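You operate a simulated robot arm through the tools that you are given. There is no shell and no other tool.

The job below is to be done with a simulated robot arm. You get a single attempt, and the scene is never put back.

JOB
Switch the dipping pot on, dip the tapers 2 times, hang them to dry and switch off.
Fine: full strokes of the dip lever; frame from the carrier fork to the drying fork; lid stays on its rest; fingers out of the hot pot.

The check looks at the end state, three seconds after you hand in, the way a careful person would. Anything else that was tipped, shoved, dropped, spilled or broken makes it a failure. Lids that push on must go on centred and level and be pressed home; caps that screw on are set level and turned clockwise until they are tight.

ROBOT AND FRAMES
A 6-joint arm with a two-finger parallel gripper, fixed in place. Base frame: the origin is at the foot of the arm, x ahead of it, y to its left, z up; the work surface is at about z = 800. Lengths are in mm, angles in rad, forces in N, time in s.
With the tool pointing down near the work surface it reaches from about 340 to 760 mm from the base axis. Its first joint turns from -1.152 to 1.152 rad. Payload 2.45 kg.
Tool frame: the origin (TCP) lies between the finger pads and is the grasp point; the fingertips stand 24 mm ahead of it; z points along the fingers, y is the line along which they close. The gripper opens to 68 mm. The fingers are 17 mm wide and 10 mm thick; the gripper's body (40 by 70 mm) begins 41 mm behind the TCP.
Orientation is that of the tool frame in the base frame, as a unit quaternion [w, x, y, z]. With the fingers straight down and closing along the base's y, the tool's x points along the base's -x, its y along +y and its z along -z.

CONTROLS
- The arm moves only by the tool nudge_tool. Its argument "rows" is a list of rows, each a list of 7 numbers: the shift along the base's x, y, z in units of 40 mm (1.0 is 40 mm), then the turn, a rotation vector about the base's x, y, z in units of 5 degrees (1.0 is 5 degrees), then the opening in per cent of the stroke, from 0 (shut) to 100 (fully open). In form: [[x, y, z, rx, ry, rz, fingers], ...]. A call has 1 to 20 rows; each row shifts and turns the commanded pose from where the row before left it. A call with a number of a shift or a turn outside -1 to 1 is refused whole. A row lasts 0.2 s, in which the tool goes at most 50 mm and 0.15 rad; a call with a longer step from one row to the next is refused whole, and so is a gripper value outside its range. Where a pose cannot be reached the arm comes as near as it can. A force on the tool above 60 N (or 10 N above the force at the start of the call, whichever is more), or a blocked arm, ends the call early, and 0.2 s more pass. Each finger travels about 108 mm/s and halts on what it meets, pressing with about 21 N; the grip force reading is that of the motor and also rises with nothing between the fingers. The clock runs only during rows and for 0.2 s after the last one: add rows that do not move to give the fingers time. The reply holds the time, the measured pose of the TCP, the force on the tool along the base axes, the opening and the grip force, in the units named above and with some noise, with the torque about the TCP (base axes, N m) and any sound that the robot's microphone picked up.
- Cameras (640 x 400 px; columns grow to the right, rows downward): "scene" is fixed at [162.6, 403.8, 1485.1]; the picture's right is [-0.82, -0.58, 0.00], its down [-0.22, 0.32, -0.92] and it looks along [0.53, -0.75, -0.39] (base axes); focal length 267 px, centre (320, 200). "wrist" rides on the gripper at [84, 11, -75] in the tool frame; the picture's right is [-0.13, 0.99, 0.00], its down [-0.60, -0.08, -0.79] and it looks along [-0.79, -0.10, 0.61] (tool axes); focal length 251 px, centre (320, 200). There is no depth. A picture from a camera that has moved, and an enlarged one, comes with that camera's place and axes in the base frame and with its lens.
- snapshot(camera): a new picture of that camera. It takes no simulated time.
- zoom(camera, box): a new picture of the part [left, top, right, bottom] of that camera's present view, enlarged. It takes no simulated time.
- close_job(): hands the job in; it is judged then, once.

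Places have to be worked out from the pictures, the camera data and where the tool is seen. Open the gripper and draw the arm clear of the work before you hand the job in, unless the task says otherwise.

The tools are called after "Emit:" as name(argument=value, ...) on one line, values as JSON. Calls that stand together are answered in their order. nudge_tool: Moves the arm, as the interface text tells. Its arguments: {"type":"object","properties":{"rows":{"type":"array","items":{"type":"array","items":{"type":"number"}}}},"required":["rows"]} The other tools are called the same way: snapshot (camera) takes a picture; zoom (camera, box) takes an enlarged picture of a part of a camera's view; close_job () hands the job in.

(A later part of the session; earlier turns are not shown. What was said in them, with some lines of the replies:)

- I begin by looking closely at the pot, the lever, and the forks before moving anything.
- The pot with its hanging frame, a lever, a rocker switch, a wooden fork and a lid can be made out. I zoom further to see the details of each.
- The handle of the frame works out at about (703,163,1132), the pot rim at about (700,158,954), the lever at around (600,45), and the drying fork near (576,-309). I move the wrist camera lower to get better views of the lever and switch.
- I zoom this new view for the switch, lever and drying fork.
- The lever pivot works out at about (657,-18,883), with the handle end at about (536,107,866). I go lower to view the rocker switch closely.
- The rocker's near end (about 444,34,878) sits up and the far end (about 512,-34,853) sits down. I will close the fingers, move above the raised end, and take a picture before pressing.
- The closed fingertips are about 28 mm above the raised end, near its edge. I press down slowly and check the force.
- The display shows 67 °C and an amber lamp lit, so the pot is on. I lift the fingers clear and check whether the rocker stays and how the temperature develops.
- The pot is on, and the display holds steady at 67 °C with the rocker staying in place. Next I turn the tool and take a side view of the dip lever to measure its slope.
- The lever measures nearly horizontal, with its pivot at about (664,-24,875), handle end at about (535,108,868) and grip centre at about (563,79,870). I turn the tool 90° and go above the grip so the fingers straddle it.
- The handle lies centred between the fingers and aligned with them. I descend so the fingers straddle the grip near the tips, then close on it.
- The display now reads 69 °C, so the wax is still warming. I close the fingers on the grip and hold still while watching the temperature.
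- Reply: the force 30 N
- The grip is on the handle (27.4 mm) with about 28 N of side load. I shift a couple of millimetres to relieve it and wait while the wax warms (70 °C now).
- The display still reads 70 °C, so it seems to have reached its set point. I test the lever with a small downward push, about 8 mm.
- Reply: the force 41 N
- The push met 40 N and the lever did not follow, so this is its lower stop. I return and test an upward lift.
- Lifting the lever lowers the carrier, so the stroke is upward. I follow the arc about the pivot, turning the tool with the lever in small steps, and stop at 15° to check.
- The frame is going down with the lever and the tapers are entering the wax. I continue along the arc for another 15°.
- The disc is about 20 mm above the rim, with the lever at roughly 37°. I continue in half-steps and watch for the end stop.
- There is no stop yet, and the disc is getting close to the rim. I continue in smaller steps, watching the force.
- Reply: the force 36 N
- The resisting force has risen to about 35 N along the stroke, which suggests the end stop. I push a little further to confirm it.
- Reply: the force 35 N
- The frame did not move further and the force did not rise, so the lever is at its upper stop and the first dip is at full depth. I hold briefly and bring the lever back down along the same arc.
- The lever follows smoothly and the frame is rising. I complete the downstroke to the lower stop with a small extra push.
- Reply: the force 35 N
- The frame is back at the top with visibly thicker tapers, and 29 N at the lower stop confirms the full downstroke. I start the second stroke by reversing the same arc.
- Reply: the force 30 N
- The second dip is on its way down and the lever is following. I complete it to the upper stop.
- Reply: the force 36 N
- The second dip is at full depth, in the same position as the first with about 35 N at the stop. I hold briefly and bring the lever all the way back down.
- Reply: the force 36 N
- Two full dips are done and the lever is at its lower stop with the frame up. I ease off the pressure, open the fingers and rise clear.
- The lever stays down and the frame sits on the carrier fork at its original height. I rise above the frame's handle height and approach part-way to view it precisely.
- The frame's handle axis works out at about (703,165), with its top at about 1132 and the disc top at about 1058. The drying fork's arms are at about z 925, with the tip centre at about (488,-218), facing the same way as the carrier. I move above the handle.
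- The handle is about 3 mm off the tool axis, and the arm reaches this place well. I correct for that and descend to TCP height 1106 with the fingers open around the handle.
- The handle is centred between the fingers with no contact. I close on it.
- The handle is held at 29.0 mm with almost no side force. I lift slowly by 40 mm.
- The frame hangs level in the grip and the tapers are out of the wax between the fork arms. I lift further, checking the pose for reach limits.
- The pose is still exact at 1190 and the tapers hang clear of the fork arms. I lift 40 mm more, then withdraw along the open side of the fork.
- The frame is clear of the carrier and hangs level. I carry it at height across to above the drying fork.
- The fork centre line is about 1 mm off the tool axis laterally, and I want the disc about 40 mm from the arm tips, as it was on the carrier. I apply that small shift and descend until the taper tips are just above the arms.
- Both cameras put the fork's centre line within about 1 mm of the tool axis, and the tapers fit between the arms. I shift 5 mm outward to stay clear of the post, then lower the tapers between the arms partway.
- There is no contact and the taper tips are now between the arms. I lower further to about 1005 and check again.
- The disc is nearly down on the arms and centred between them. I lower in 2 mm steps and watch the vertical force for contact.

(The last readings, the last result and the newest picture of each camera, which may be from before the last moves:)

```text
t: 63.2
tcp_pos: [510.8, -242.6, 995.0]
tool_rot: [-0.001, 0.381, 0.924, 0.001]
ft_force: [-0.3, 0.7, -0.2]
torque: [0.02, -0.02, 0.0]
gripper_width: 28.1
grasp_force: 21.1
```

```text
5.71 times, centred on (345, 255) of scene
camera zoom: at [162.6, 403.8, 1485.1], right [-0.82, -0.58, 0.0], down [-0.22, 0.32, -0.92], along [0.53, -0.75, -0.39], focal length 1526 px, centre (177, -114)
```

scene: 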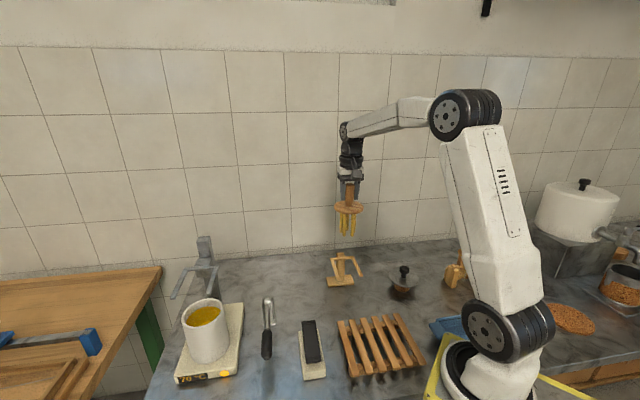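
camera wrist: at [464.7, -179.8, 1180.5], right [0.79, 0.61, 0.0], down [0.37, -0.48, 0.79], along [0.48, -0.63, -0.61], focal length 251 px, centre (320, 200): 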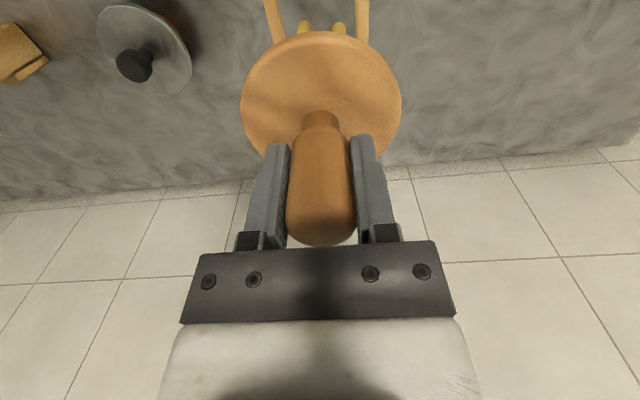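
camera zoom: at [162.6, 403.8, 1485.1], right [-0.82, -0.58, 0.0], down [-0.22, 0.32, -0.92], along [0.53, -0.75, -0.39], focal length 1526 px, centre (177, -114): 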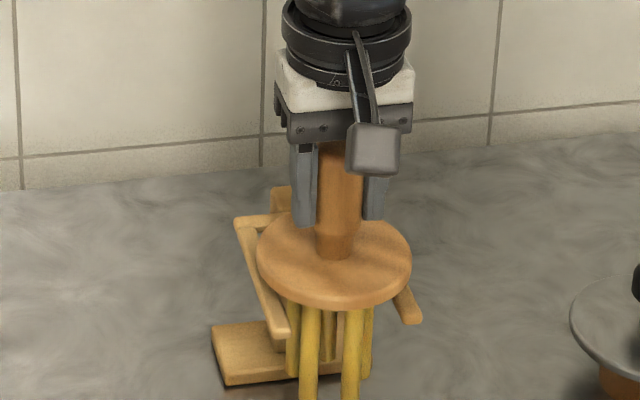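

There is still no contact at 995. I continue lowering in small steps.

Emit:
nudge_tool(rows=[[0, 0, -0.05, 0, 0, 0, 0], [0, 0, -0.05, 0, 0, 0, 0], [0, 0, -0.05, 0, 0, 0, 0], [0, 0, 0, 0, 0, 0, 0]])

Emit:
zoom(camera="scene", box=[310, 230, 390, 310])

```text
t: 64.2
tcp_pos: [511.6, -243.1, 989.1]
tool_rot: [-0.001, 0.382, 0.924, 0.0]
ft_force: [-0.8, -0.2, -0.4]
torque: [-0.01, -0.01, 0.04]
gripper_width: 28.1
grasp_force: 20.7
```

```text
5.00 times, centred on (350, 270) of scene
camera zoom: at [162.6, 403.8, 1485.1], right [-0.82, -0.58, 0.0], down [-0.22, 0.32, -0.92], along [0.53, -0.75, -0.39], focal length 1336 px, centre (170, -150)
```

zoom: 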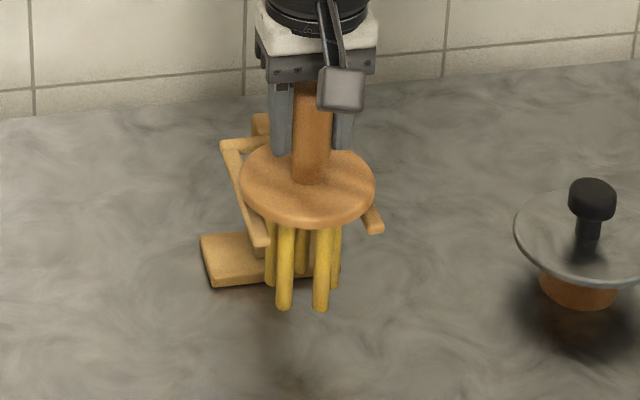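

Still free of contact at 989, with the frame hanging steady. I lower more.

Emit:
nudge_tool(rows=[[0, 0, -0.05, 0, 0, 0, 0], [0, 0, -0.05, 0, 0, 0, 0], [0, 0, 0, 0, 0, 0, 0]])

Emit:
nudge_tool(rows=[[0, 0, -0.04, 0, 0, 0, 0], [0, 0, -0.04, 0, 0, 0, 0], [0, 0, 0, 0, 0, 0, 0]])

Emit:
zoom(camera="scene", box=[310, 230, 390, 310])

```text
t: 65.0
tcp_pos: [512.6, -243.2, 983.3]
tool_rot: [-0.001, 0.382, 0.924, 0.0]
ft_force: [0.4, 0.1, -0.8]
torque: [0.04, -0.01, 0.04]
gripper_width: 28.3
grasp_force: 20.4
```

```text
t: 65.8
tcp_pos: [510.6, -243.0, 981.5]
tool_rot: [-0.001, 0.382, 0.924, -0.001]
ft_force: [-0.6, 0.2, -0.4]
torque: [0.01, -0.01, 0.01]
gripper_width: 27.7
grasp_force: 21.8
```

```text
5.00 times, centred on (350, 270) of scene
camera zoom: at [162.6, 403.8, 1485.1], right [-0.82, -0.58, 0.0], down [-0.22, 0.32, -0.92], along [0.53, -0.75, -0.39], focal length 1336 px, centre (170, -150)
```

zoom: 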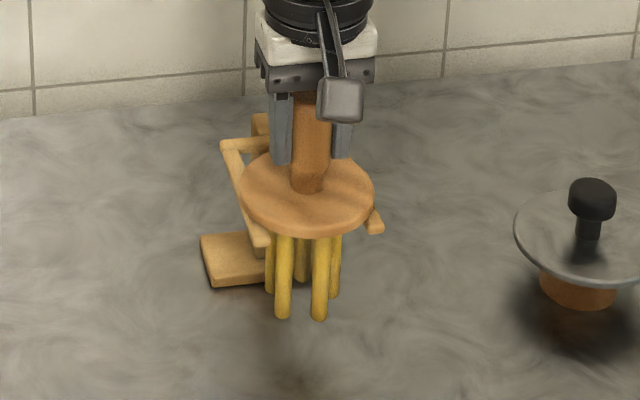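

There is no contact force yet at 981. I keep lowering in about 2 mm steps.

Emit:
nudge_tool(rows=[[0, 0, -0.05, 0, 0, 0, 0], [0, 0, -0.05, 0, 0, 0, 0], [0, 0, 0, 0, 0, 0, 0]])

Emit:
snapshot(camera="wrist")

Emit:
zoom(camera="scene", box=[320, 235, 370, 285])

```text
t: 66.6
tcp_pos: [511.4, -243.3, 979.1]
tool_rot: [0.001, 0.381, 0.925, 0.0]
ft_force: [-3.6, -0.6, 21.8]
torque: [-0.32, 0.23, 0.16]
gripper_width: 28.2
grasp_force: 21.0
```

```text
taken
camera wrist: at [460.4, -176.7, 1053.6], right [0.79, 0.61, 0.0], down [0.37, -0.48, 0.79], along [0.49, -0.63, -0.61], focal length 251 px, centre (320, 200)
```

wrist: 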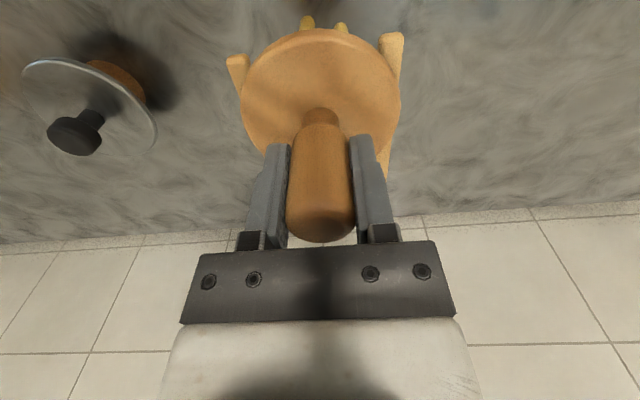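

```text
8.00 times, centred on (345, 260) of scene
camera zoom: at [162.1, 404.0, 1485.1], right [-0.82, -0.58, 0.0], down [-0.22, 0.32, -0.92], along [0.53, -0.75, -0.39], focal length 2137 px, centre (120, -280)
```

zoom: 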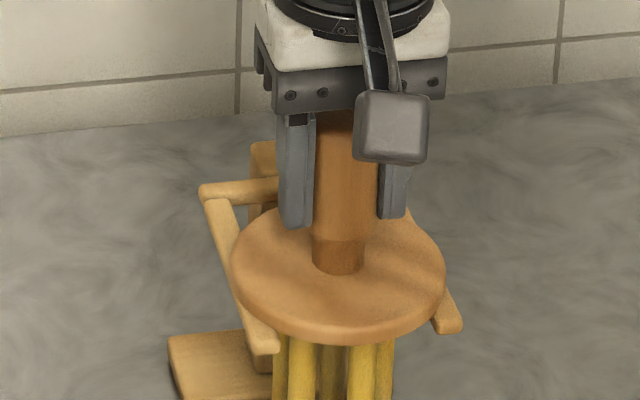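

Contact: about 22 N upward at TCP height 979, so the disc is resting on the arms. I ease up slightly to relieve the load, then open the fingers gradually.

Emit:
nudge_tool(rows=[[0, 0, 0.02, 0, 0, 0, 0], [0, 0, 0, 0, 0, 0, 0], [0, 0, 0, 0, 0, 0, 0]])

```text
t: 67.4
tcp_pos: [511.7, -242.7, 979.2]
tool_rot: [0.001, 0.381, 0.925, 0.001]
ft_force: [-0.3, -2.8, 20.2]
torque: [-0.22, -0.14, 0.23]
gripper_width: 28.1
grasp_force: 21.1
```

The load is still about 20 N, so I ease up another millimetre before opening.

Emit:
nudge_tool(rows=[[0, 0, 0.025, 0, 0, 0, 0], [0, 0, 0, 0, 0, 0, 0], [0, 0, 0, 0, 0, 0, 0]])

Emit:
zoom(camera="scene", box=[310, 230, 390, 310])

Emit:
zoom(camera="wrist", box=[200, 0, 440, 180])

```text
t: 68.2
tcp_pos: [511.4, -242.1, 978.2]
tool_rot: [-0.003, 0.382, 0.924, 0.001]
ft_force: [1.8, -1.1, 5.1]
torque: [-0.14, -0.25, 0.04]
gripper_width: 27.6
grasp_force: 21.2
```

```text
5.00 times, centred on (350, 270) of scene
camera zoom: at [162.5, 403.9, 1485.1], right [-0.82, -0.58, 0.0], down [-0.22, 0.32, -0.92], along [0.53, -0.75, -0.39], focal length 1336 px, centre (170, -150)
```

zoom: 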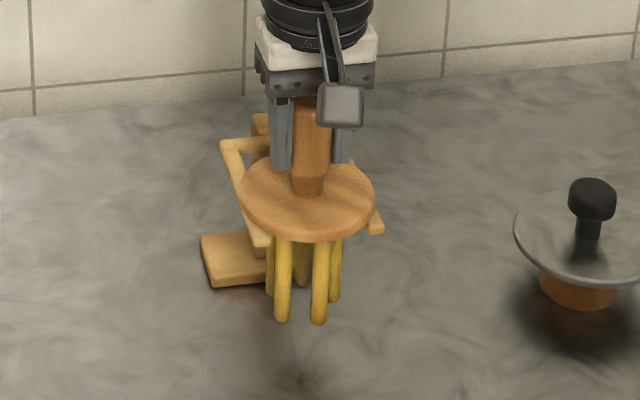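

```text
2.22 times, centred on (320, 90) of wrist
camera zoom: at [459.6, -175.7, 1053.7], right [0.79, 0.61, 0.0], down [0.38, -0.48, 0.79], along [0.48, -0.63, -0.61], focal length 559 px, centre (320, 444)
```

zoom: 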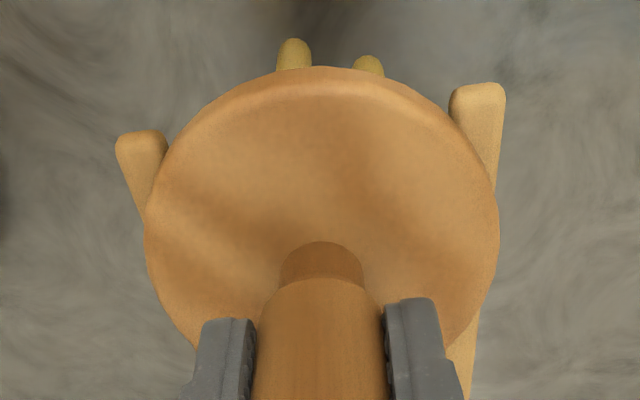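

The load is down to 5 N, but the disc centre is only about 34 mm from the arm tips, while on the carrier it was about 40. I lift 6 mm, move about 8 mm inward along the fork, and lower again.

Emit:
nudge_tool(rows=[[0, 0, 0.1, 0, 0, 0, 0], [0, 0, 0.1, 0, 0, 0, 0], [0.08, -0.06, 0, 0, 0, 0, 0], [0.08, -0.06, 0, 0, 0, 0, 0], [0, 0, 0, 0, 0, 0, 0]])

Emit:
zoom(camera="wrist", box=[200, 0, 440, 180])

Emit:
zoom(camera="scene", box=[310, 230, 390, 310])

```text
t: 69.4
tcp_pos: [517.7, -247.0, 986.6]
tool_rot: [-0.001, 0.383, 0.924, 0.001]
ft_force: [-0.3, 0.8, -0.4]
torque: [-0.02, 0.02, 0.02]
gripper_width: 27.7
grasp_force: 21.3
```

```text
2.22 times, centred on (320, 90) of wrist
camera zoom: at [466.9, -180.7, 1062.1], right [0.79, 0.61, 0.0], down [0.37, -0.48, 0.79], along [0.48, -0.63, -0.61], focal length 559 px, centre (320, 444)
```

zoom: 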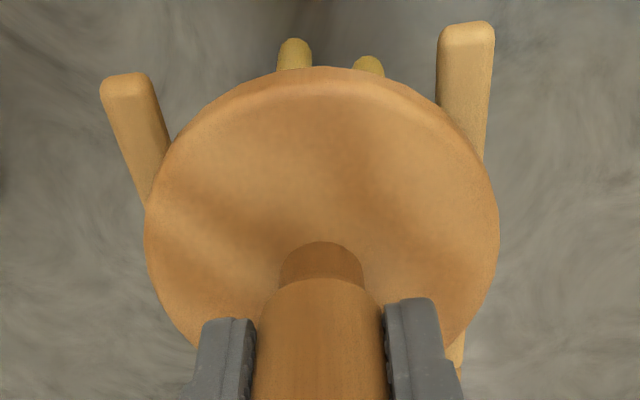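

```text
5.00 times, centred on (350, 270) of scene
camera zoom: at [162.6, 403.8, 1485.1], right [-0.82, -0.58, 0.0], down [-0.22, 0.32, -0.92], along [0.53, -0.75, -0.39], focal length 1336 px, centre (170, -150)
```

zoom: 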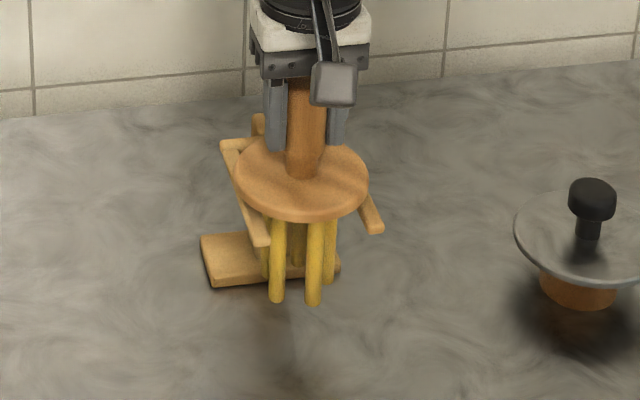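

The disc centre is now about 42 mm from the tips and centred laterally within about 0.5 mm. I lower it onto the arms again.

Emit:
nudge_tool(rows=[[0, 0, -0.08, 0, 0, 0, 0], [0, 0, -0.06, 0, 0, 0, 0], [0, 0, -0.04, 0, 0, 0, 0], [0, 0, 0, 0, 0, 0, 0]])

```text
t: 70.4
tcp_pos: [517.6, -248.4, 980.8]
tool_rot: [0.0, 0.383, 0.924, -0.001]
ft_force: [0.5, 0.4, -0.1]
torque: [0.03, -0.02, 0.03]
gripper_width: 27.6
grasp_force: 21.0
```

There is no contact yet, so I lower another 2 mm or so.

Emit:
nudge_tool(rows=[[0, 0, -0.03, 0, 0, 0, 0], [0, 0, -0.03, 0, 0, 0, 0], [0, 0, 0, 0, 0, 0, 0]])

```text
t: 71.2
tcp_pos: [518.7, -246.9, 978.2]
tool_rot: [-0.001, 0.381, 0.925, 0.001]
ft_force: [-5.1, 3.0, 14.8]
torque: [0.18, 0.27, 0.18]
gripper_width: 28.1
grasp_force: 21.2
```

Contact again at about 15 N. I relieve slightly and open the fingers in steps to let the frame settle.

Emit:
nudge_tool(rows=[[0, 0, 0.02, 0, 0, 0, 0], [0, 0, 0, 0, 0, 0, 0], [0, 0, 0, 0, 0, 0, 44], [0, 0, 0, 0, 0, 0, 48], [0, 0, 0, 0, 0, 0, 60], [0, 0, 0, 0, 0, 0, 80], [0, 0, 0, 0, 0, 0, 100], [0, 0, 0, 0, 0, 0, 100]])

Emit:
snapshot(camera="wrist")

Emit:
zoom(camera="scene", box=[310, 230, 390, 310])

```text
t: 73.0
tcp_pos: [518.9, -247.2, 977.7]
tool_rot: [-0.001, 0.381, 0.925, 0.001]
ft_force: [0.7, 0.5, 0.5]
torque: [0.02, 0.01, 0.03]
gripper_width: 68.0
grasp_force: 0.0
```

```text
taken
camera wrist: at [467.3, -180.8, 1053.3], right [0.79, 0.61, 0.0], down [0.37, -0.48, 0.79], along [0.48, -0.63, -0.61], focal length 251 px, centre (320, 200)
```

wrist: 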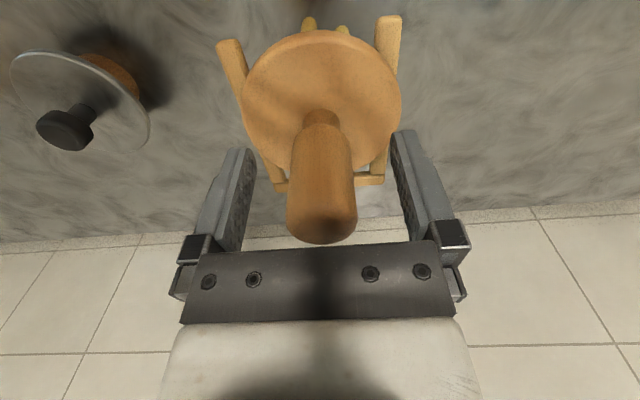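

```text
5.00 times, centred on (350, 270) of scene
camera zoom: at [162.6, 403.8, 1485.1], right [-0.82, -0.58, 0.0], down [-0.22, 0.32, -0.92], along [0.53, -0.75, -0.39], focal length 1336 px, centre (170, -150)
```

zoom: 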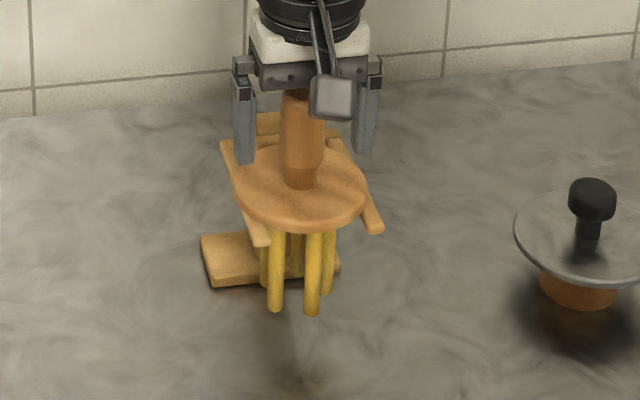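

The frame is released and rests on the fork arms. I raise the open fingers straight up off the handle.

Emit:
nudge_tool(rows=[[0, 0, 0.3, 0, 0, 0, 100], [0, 0, 0.6, 0, 0, 0, 100], [0, 0, 0.9, 0, 0, 0, 100], [0, 0, 0.9, 0, 0, 0, 100], [0, 0, 0.6, 0, 0, 0, 100], [0, 0, 0, 0, 0, 0, 100]])

Emit:
snapshot(camera="wrist")

Emit:
zoom(camera="scene", box=[310, 220, 400, 310])

```text
t: 74.4
tcp_pos: [518.9, -247.3, 1110.1]
tool_rot: [-0.001, 0.382, 0.924, 0.001]
ft_force: [0.3, 0.3, 0.4]
torque: [0.02, 0.0, -0.01]
gripper_width: 68.2
grasp_force: 0.1
```

```text
taken
camera wrist: at [466.5, -180.3, 1184.8], right [0.79, 0.61, 0.0], down [0.37, -0.48, 0.79], along [0.48, -0.63, -0.61], focal length 251 px, centre (320, 200)
```

wrist: 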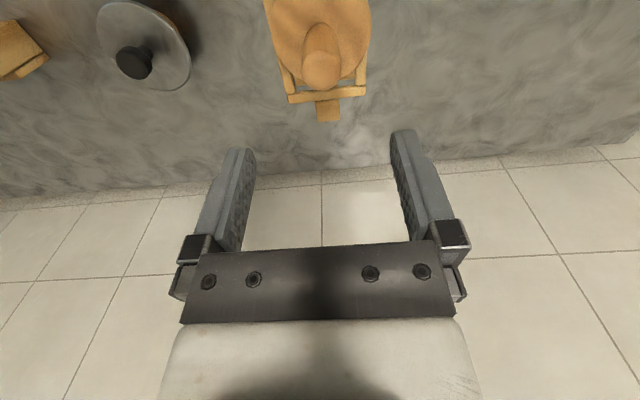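

```text
4.44 times, centred on (355, 265) of scene
camera zoom: at [162.5, 403.8, 1485.1], right [-0.82, -0.58, 0.0], down [-0.22, 0.32, -0.92], along [0.53, -0.75, -0.39], focal length 1187 px, centre (164, -89)
```

zoom: 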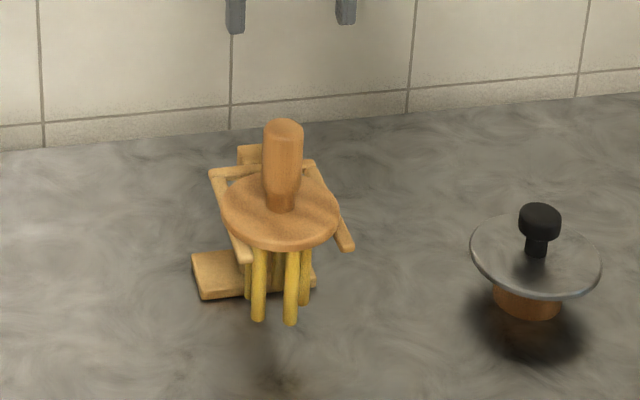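

The frame hangs level on the drying fork and the lid is untouched. Next I close the fingers and go above the raised far end of the rocker to switch off.

Emit:
nudge_tool(rows=[[-0.065, 0.92, 0.1, 0, 0, 0, 100], [-0.065, 0.92, 0, 0, 0, 0, 60], [-0.065, 0.92, 0, 0, 0, 0, 20], [-0.065, 0.92, 0, 0, 0, 0, 0], [-0.065, 0.92, 0, 0, 0, 0, 0], [-0.065, 0.92, 0, 0, 0, 0, 0], [0, 0, -0.9, 0, 0, 0, 0], [0, 0, -0.9, 0, 0, 0, 0], [0, 0, -0.9, 0, 0, 0, 0], [0, 0, -0.9, 0, 0, 0, 0], [0, 0, -0.7, 0, 0, 0, 0], [0, 0, 0, 0, 0, 0, 0]])

Emit:
snapshot(camera="wrist")

Emit:
zoom(camera="scene", box=[270, 290, 370, 390])

```text
t: 77.0
tcp_pos: [501.4, -27.0, 940.5]
tool_rot: [-0.001, 0.382, 0.924, -0.001]
ft_force: [0.5, 0.4, 0.2]
torque: [0.01, 0.0, -0.04]
gripper_width: 0.0
grasp_force: 20.7
```

```text
taken
camera wrist: at [450.3, 39.4, 1015.5], right [0.79, 0.61, 0.0], down [0.37, -0.48, 0.79], along [0.48, -0.63, -0.61], focal length 251 px, centre (320, 200)
```

wrist: 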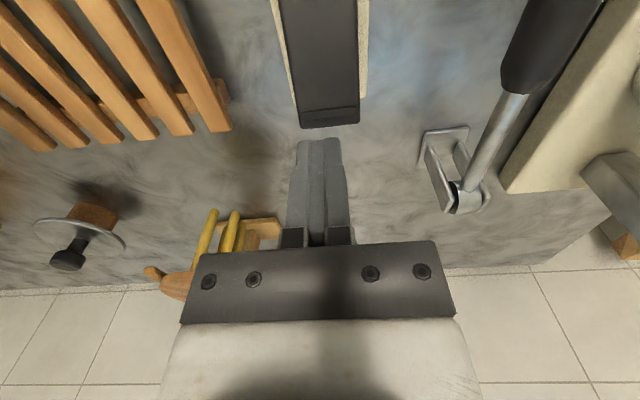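

```text
4.00 times, centred on (320, 340) of scene
camera zoom: at [162.6, 403.8, 1485.1], right [-0.82, -0.58, 0.0], down [-0.22, 0.32, -0.92], along [0.53, -0.75, -0.39], focal length 1068 px, centre (320, -360)
```

zoom: 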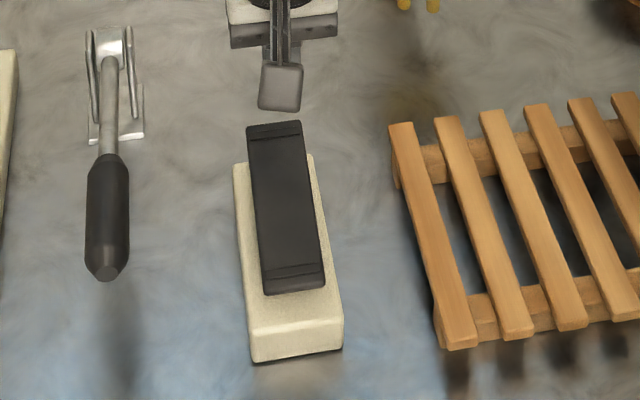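

The raised far end is at about (512.6,-31,878), and the tool is about 11 mm inside it and 3–4 mm off sideways. I correct that and press down as before.

Emit:
nudge_tool(rows=[[0.06, 0.06, -0.3, 0, 0, 0, 0], [0, 0, -0.3, 0, 0, 0, 0], [0, 0, -0.2, 0, 0, 0, 0], [0, 0, -0.2, 0, 0, 0, 0], [0, 0, -0.2, 0, 0, 0, 0], [0, 0, -0.2, 0, 0, 0, 0], [0, 0, -0.07, 0, 0, 0, 0]])

Emit:
zoom(camera="scene", box=[160, 270, 380, 390])

Emit:
snapshot(camera="wrist")

```text
t: 78.6
tcp_pos: [503.8, -22.9, 882.9]
tool_rot: [-0.002, 0.381, 0.924, 0.0]
ft_force: [0.4, -0.3, -0.3]
torque: [-0.04, 0.02, 0.02]
gripper_width: 0.1
grasp_force: 21.1
```

```text
2.91 times, centred on (270, 330) of scene
camera zoom: at [162.6, 403.8, 1485.1], right [-0.82, -0.58, 0.0], down [-0.22, 0.32, -0.92], along [0.53, -0.75, -0.39], focal length 777 px, centre (466, -178)
```

zoom: 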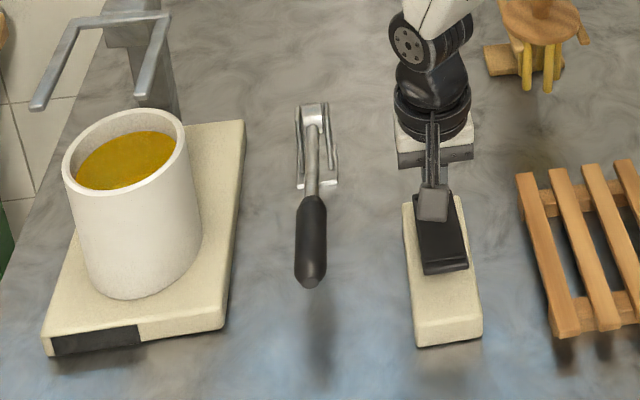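

```text
taken
camera wrist: at [452.9, 42.3, 958.4], right [0.79, 0.61, 0.0], down [0.37, -0.48, 0.79], along [0.48, -0.63, -0.61], focal length 251 px, centre (320, 200)
```

wrist: 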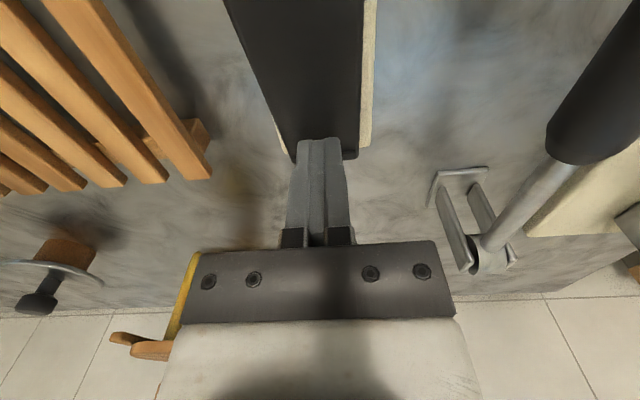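

The display and lamp are dark, so the pot is off. I raise the arm clear and open the gripper.

Emit:
nudge_tool(rows=[[0, 0, 0.5, 0, 0, 0, 0], [0, 0, 0.9, 0, 0, 0, 0], [0, 0, 0.9, 0, 0, 0, 0], [-0.3, 0.3, 0.8, 0, 0, 0, 50], [-0.5, 0.3, 0.8, 0, 0, 0, 100], [-0.5, 0.3, 0.8, 0, 0, 0, 100], [-0.5, 0.3, 0.8, 0, 0, 0, 100], [-0.4, 0.2, 0.8, 0, 0, 0, 100], [-0.2, 0.2, 0.8, 0, 0, 0, 100], [0, 0, 0, 0, 0, 0, 100]])

Emit:
snapshot(camera="scene")

Emit:
zoom(camera="scene", box=[160, 230, 340, 390])

Emit:
zoom(camera="scene", box=[310, 220, 430, 310])

Emit:
snapshot(camera="wrist")

```text
t: 80.8
tcp_pos: [409.3, 41.2, 1167.7]
tool_rot: [-0.001, 0.382, 0.924, 0.0]
ft_force: [0.0, -0.2, 0.4]
torque: [-0.02, -0.02, 0.0]
gripper_width: 68.1
grasp_force: 0.0
```

```text
taken
```

scene: 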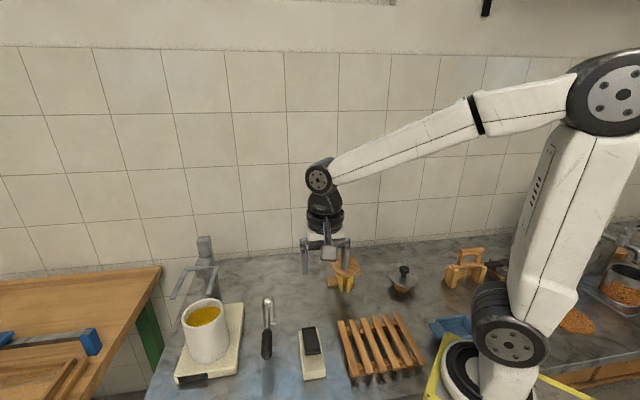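

```text
2.50 times, centred on (250, 310) of scene
camera zoom: at [162.5, 403.8, 1485.1], right [-0.82, -0.58, 0.0], down [-0.22, 0.32, -0.92], along [0.53, -0.75, -0.39], focal length 668 px, centre (495, -75)
```

zoom: 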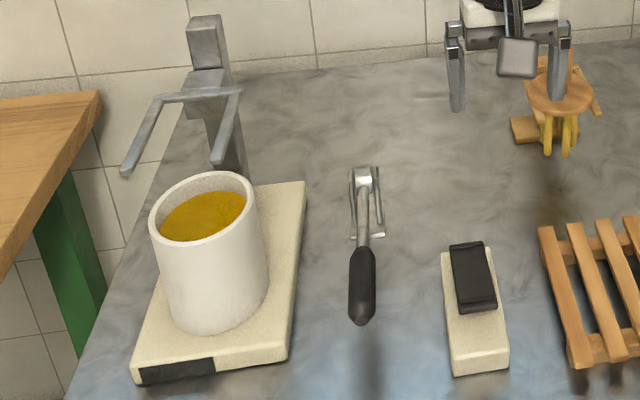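

```text
4.44 times, centred on (370, 265) of scene
camera zoom: at [162.5, 403.8, 1485.1], right [-0.82, -0.58, 0.0], down [-0.22, 0.32, -0.92], along [0.53, -0.75, -0.39], focal length 1187 px, centre (98, -89)
```

zoom: 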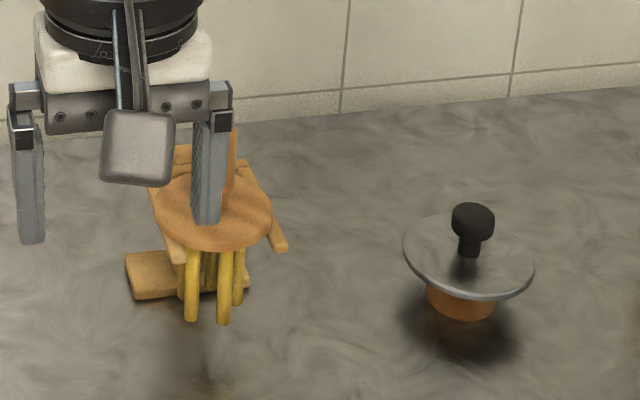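

```text
taken
camera wrist: at [358.5, 107.7, 1242.2], right [0.79, 0.61, 0.0], down [0.37, -0.48, 0.79], along [0.48, -0.63, -0.61], focal length 251 px, centre (320, 200)
```

wrist: 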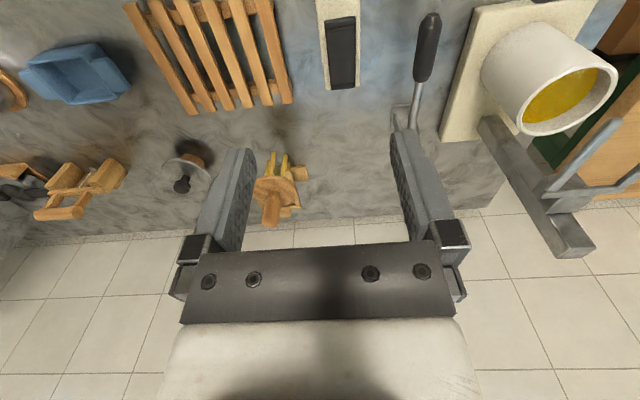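

Everything looks in place: the pot is off, the lever is down, the carrier is empty and the lid is untouched. I take one last close look at the frame on the drying fork before handing in.

Emit:
zoom(camera="wrist", box=[240, 130, 330, 240])

Emit:
nudge_tool(rows=[[0, 0.8, 0.5, 0, 0, 0, 100], [0, 0.8, 0.5, 0, 0, 0, 100], [0, 0.8, 0.5, 0, 0, 0, 100], [0, 0, 0.5, 0, 0, 0, 100], [0, 0, 0, 0, 0, 0, 100], [0, 0, 0, 0, 0, 0, 100]])

Emit:
zoom(camera="scene", box=[310, 220, 430, 310])

Emit:
snapshot(camera="scene")

```text
3.64 times, centred on (285, 185) of wrist
camera zoom: at [358.5, 107.7, 1242.2], right [0.79, 0.61, 0.0], down [0.37, -0.48, 0.79], along [0.48, -0.63, -0.61], focal length 914 px, centre (447, 254)
```

zoom: 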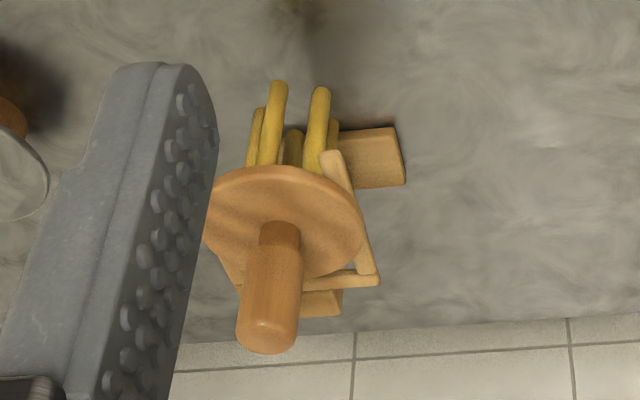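

```text
t: 82.2
tcp_pos: [409.7, 136.2, 1248.7]
tool_rot: [-0.001, 0.382, 0.924, 0.001]
ft_force: [-0.2, -0.2, 0.2]
torque: [0.02, 0.0, 0.01]
gripper_width: 67.9
grasp_force: 0.1
```

```text
4.44 times, centred on (370, 265) of scene
camera zoom: at [162.5, 403.8, 1485.1], right [-0.82, -0.58, 0.0], down [-0.22, 0.32, -0.92], along [0.53, -0.75, -0.39], focal length 1187 px, centre (98, -89)
```

zoom: 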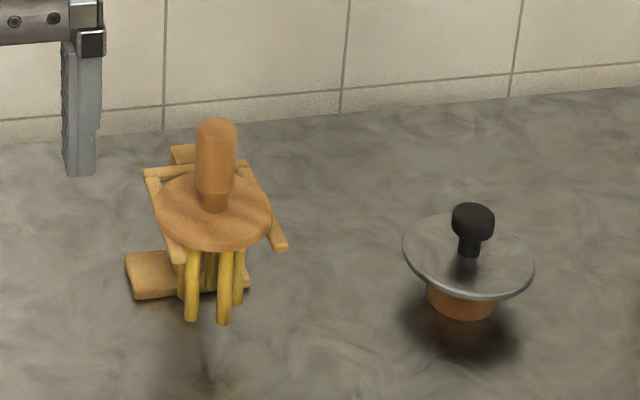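

```text
taken
```

scene: 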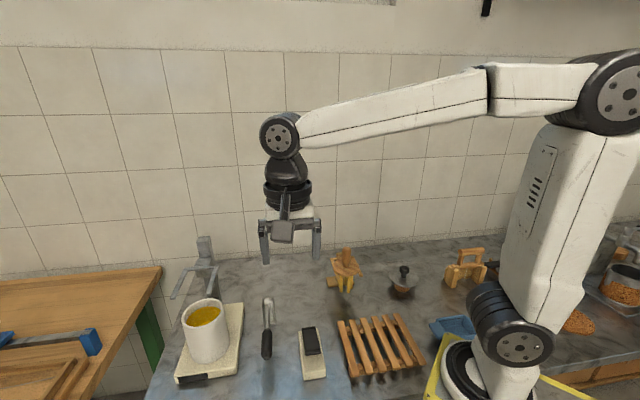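

The frame hangs level on the drying fork after two full dips. The pot is off, the lever is back at rest, the lid is on its rest, and the arm is clear with the gripper open, so I hand in.

Emit:
close_job()

```text
The job is handed in.
```

I dipped the tapers twice, hung them on the drying fork and switched the pot off, then handed the job in. The check hasn't reported a result yet.

- **Switching on:** I pressed the raised end of the rocker. The display came on and I waited for it to settle at 70 °C before dipping.
- **Dips:** Lifting the lever lowers the frame. Both dips were full strokes, up to the upper stop and back down to the lower stop, and the tapers came out visibly thicker.
- **Trial movements:** Before the first dip I pushed the lever down against its lower stop and lifted it part-way, to find which way it works. That led straight into the first stroke.
- **Hanging:** I lifted the frame off the carrier fork by its handle and set it on the drying fork. I set it down once, then lifted it a few millimetres to move it about 8 mm further in. It now rests level, with the tapers between the arms.
- **Switching off:** I pressed the other end of the rocker, and the display and lamp went dark.

In the last pictures the lid is still on its rest and nothing looks tipped or moved. The fingers stayed out of the pot, and the arm is clear with the gripper open.
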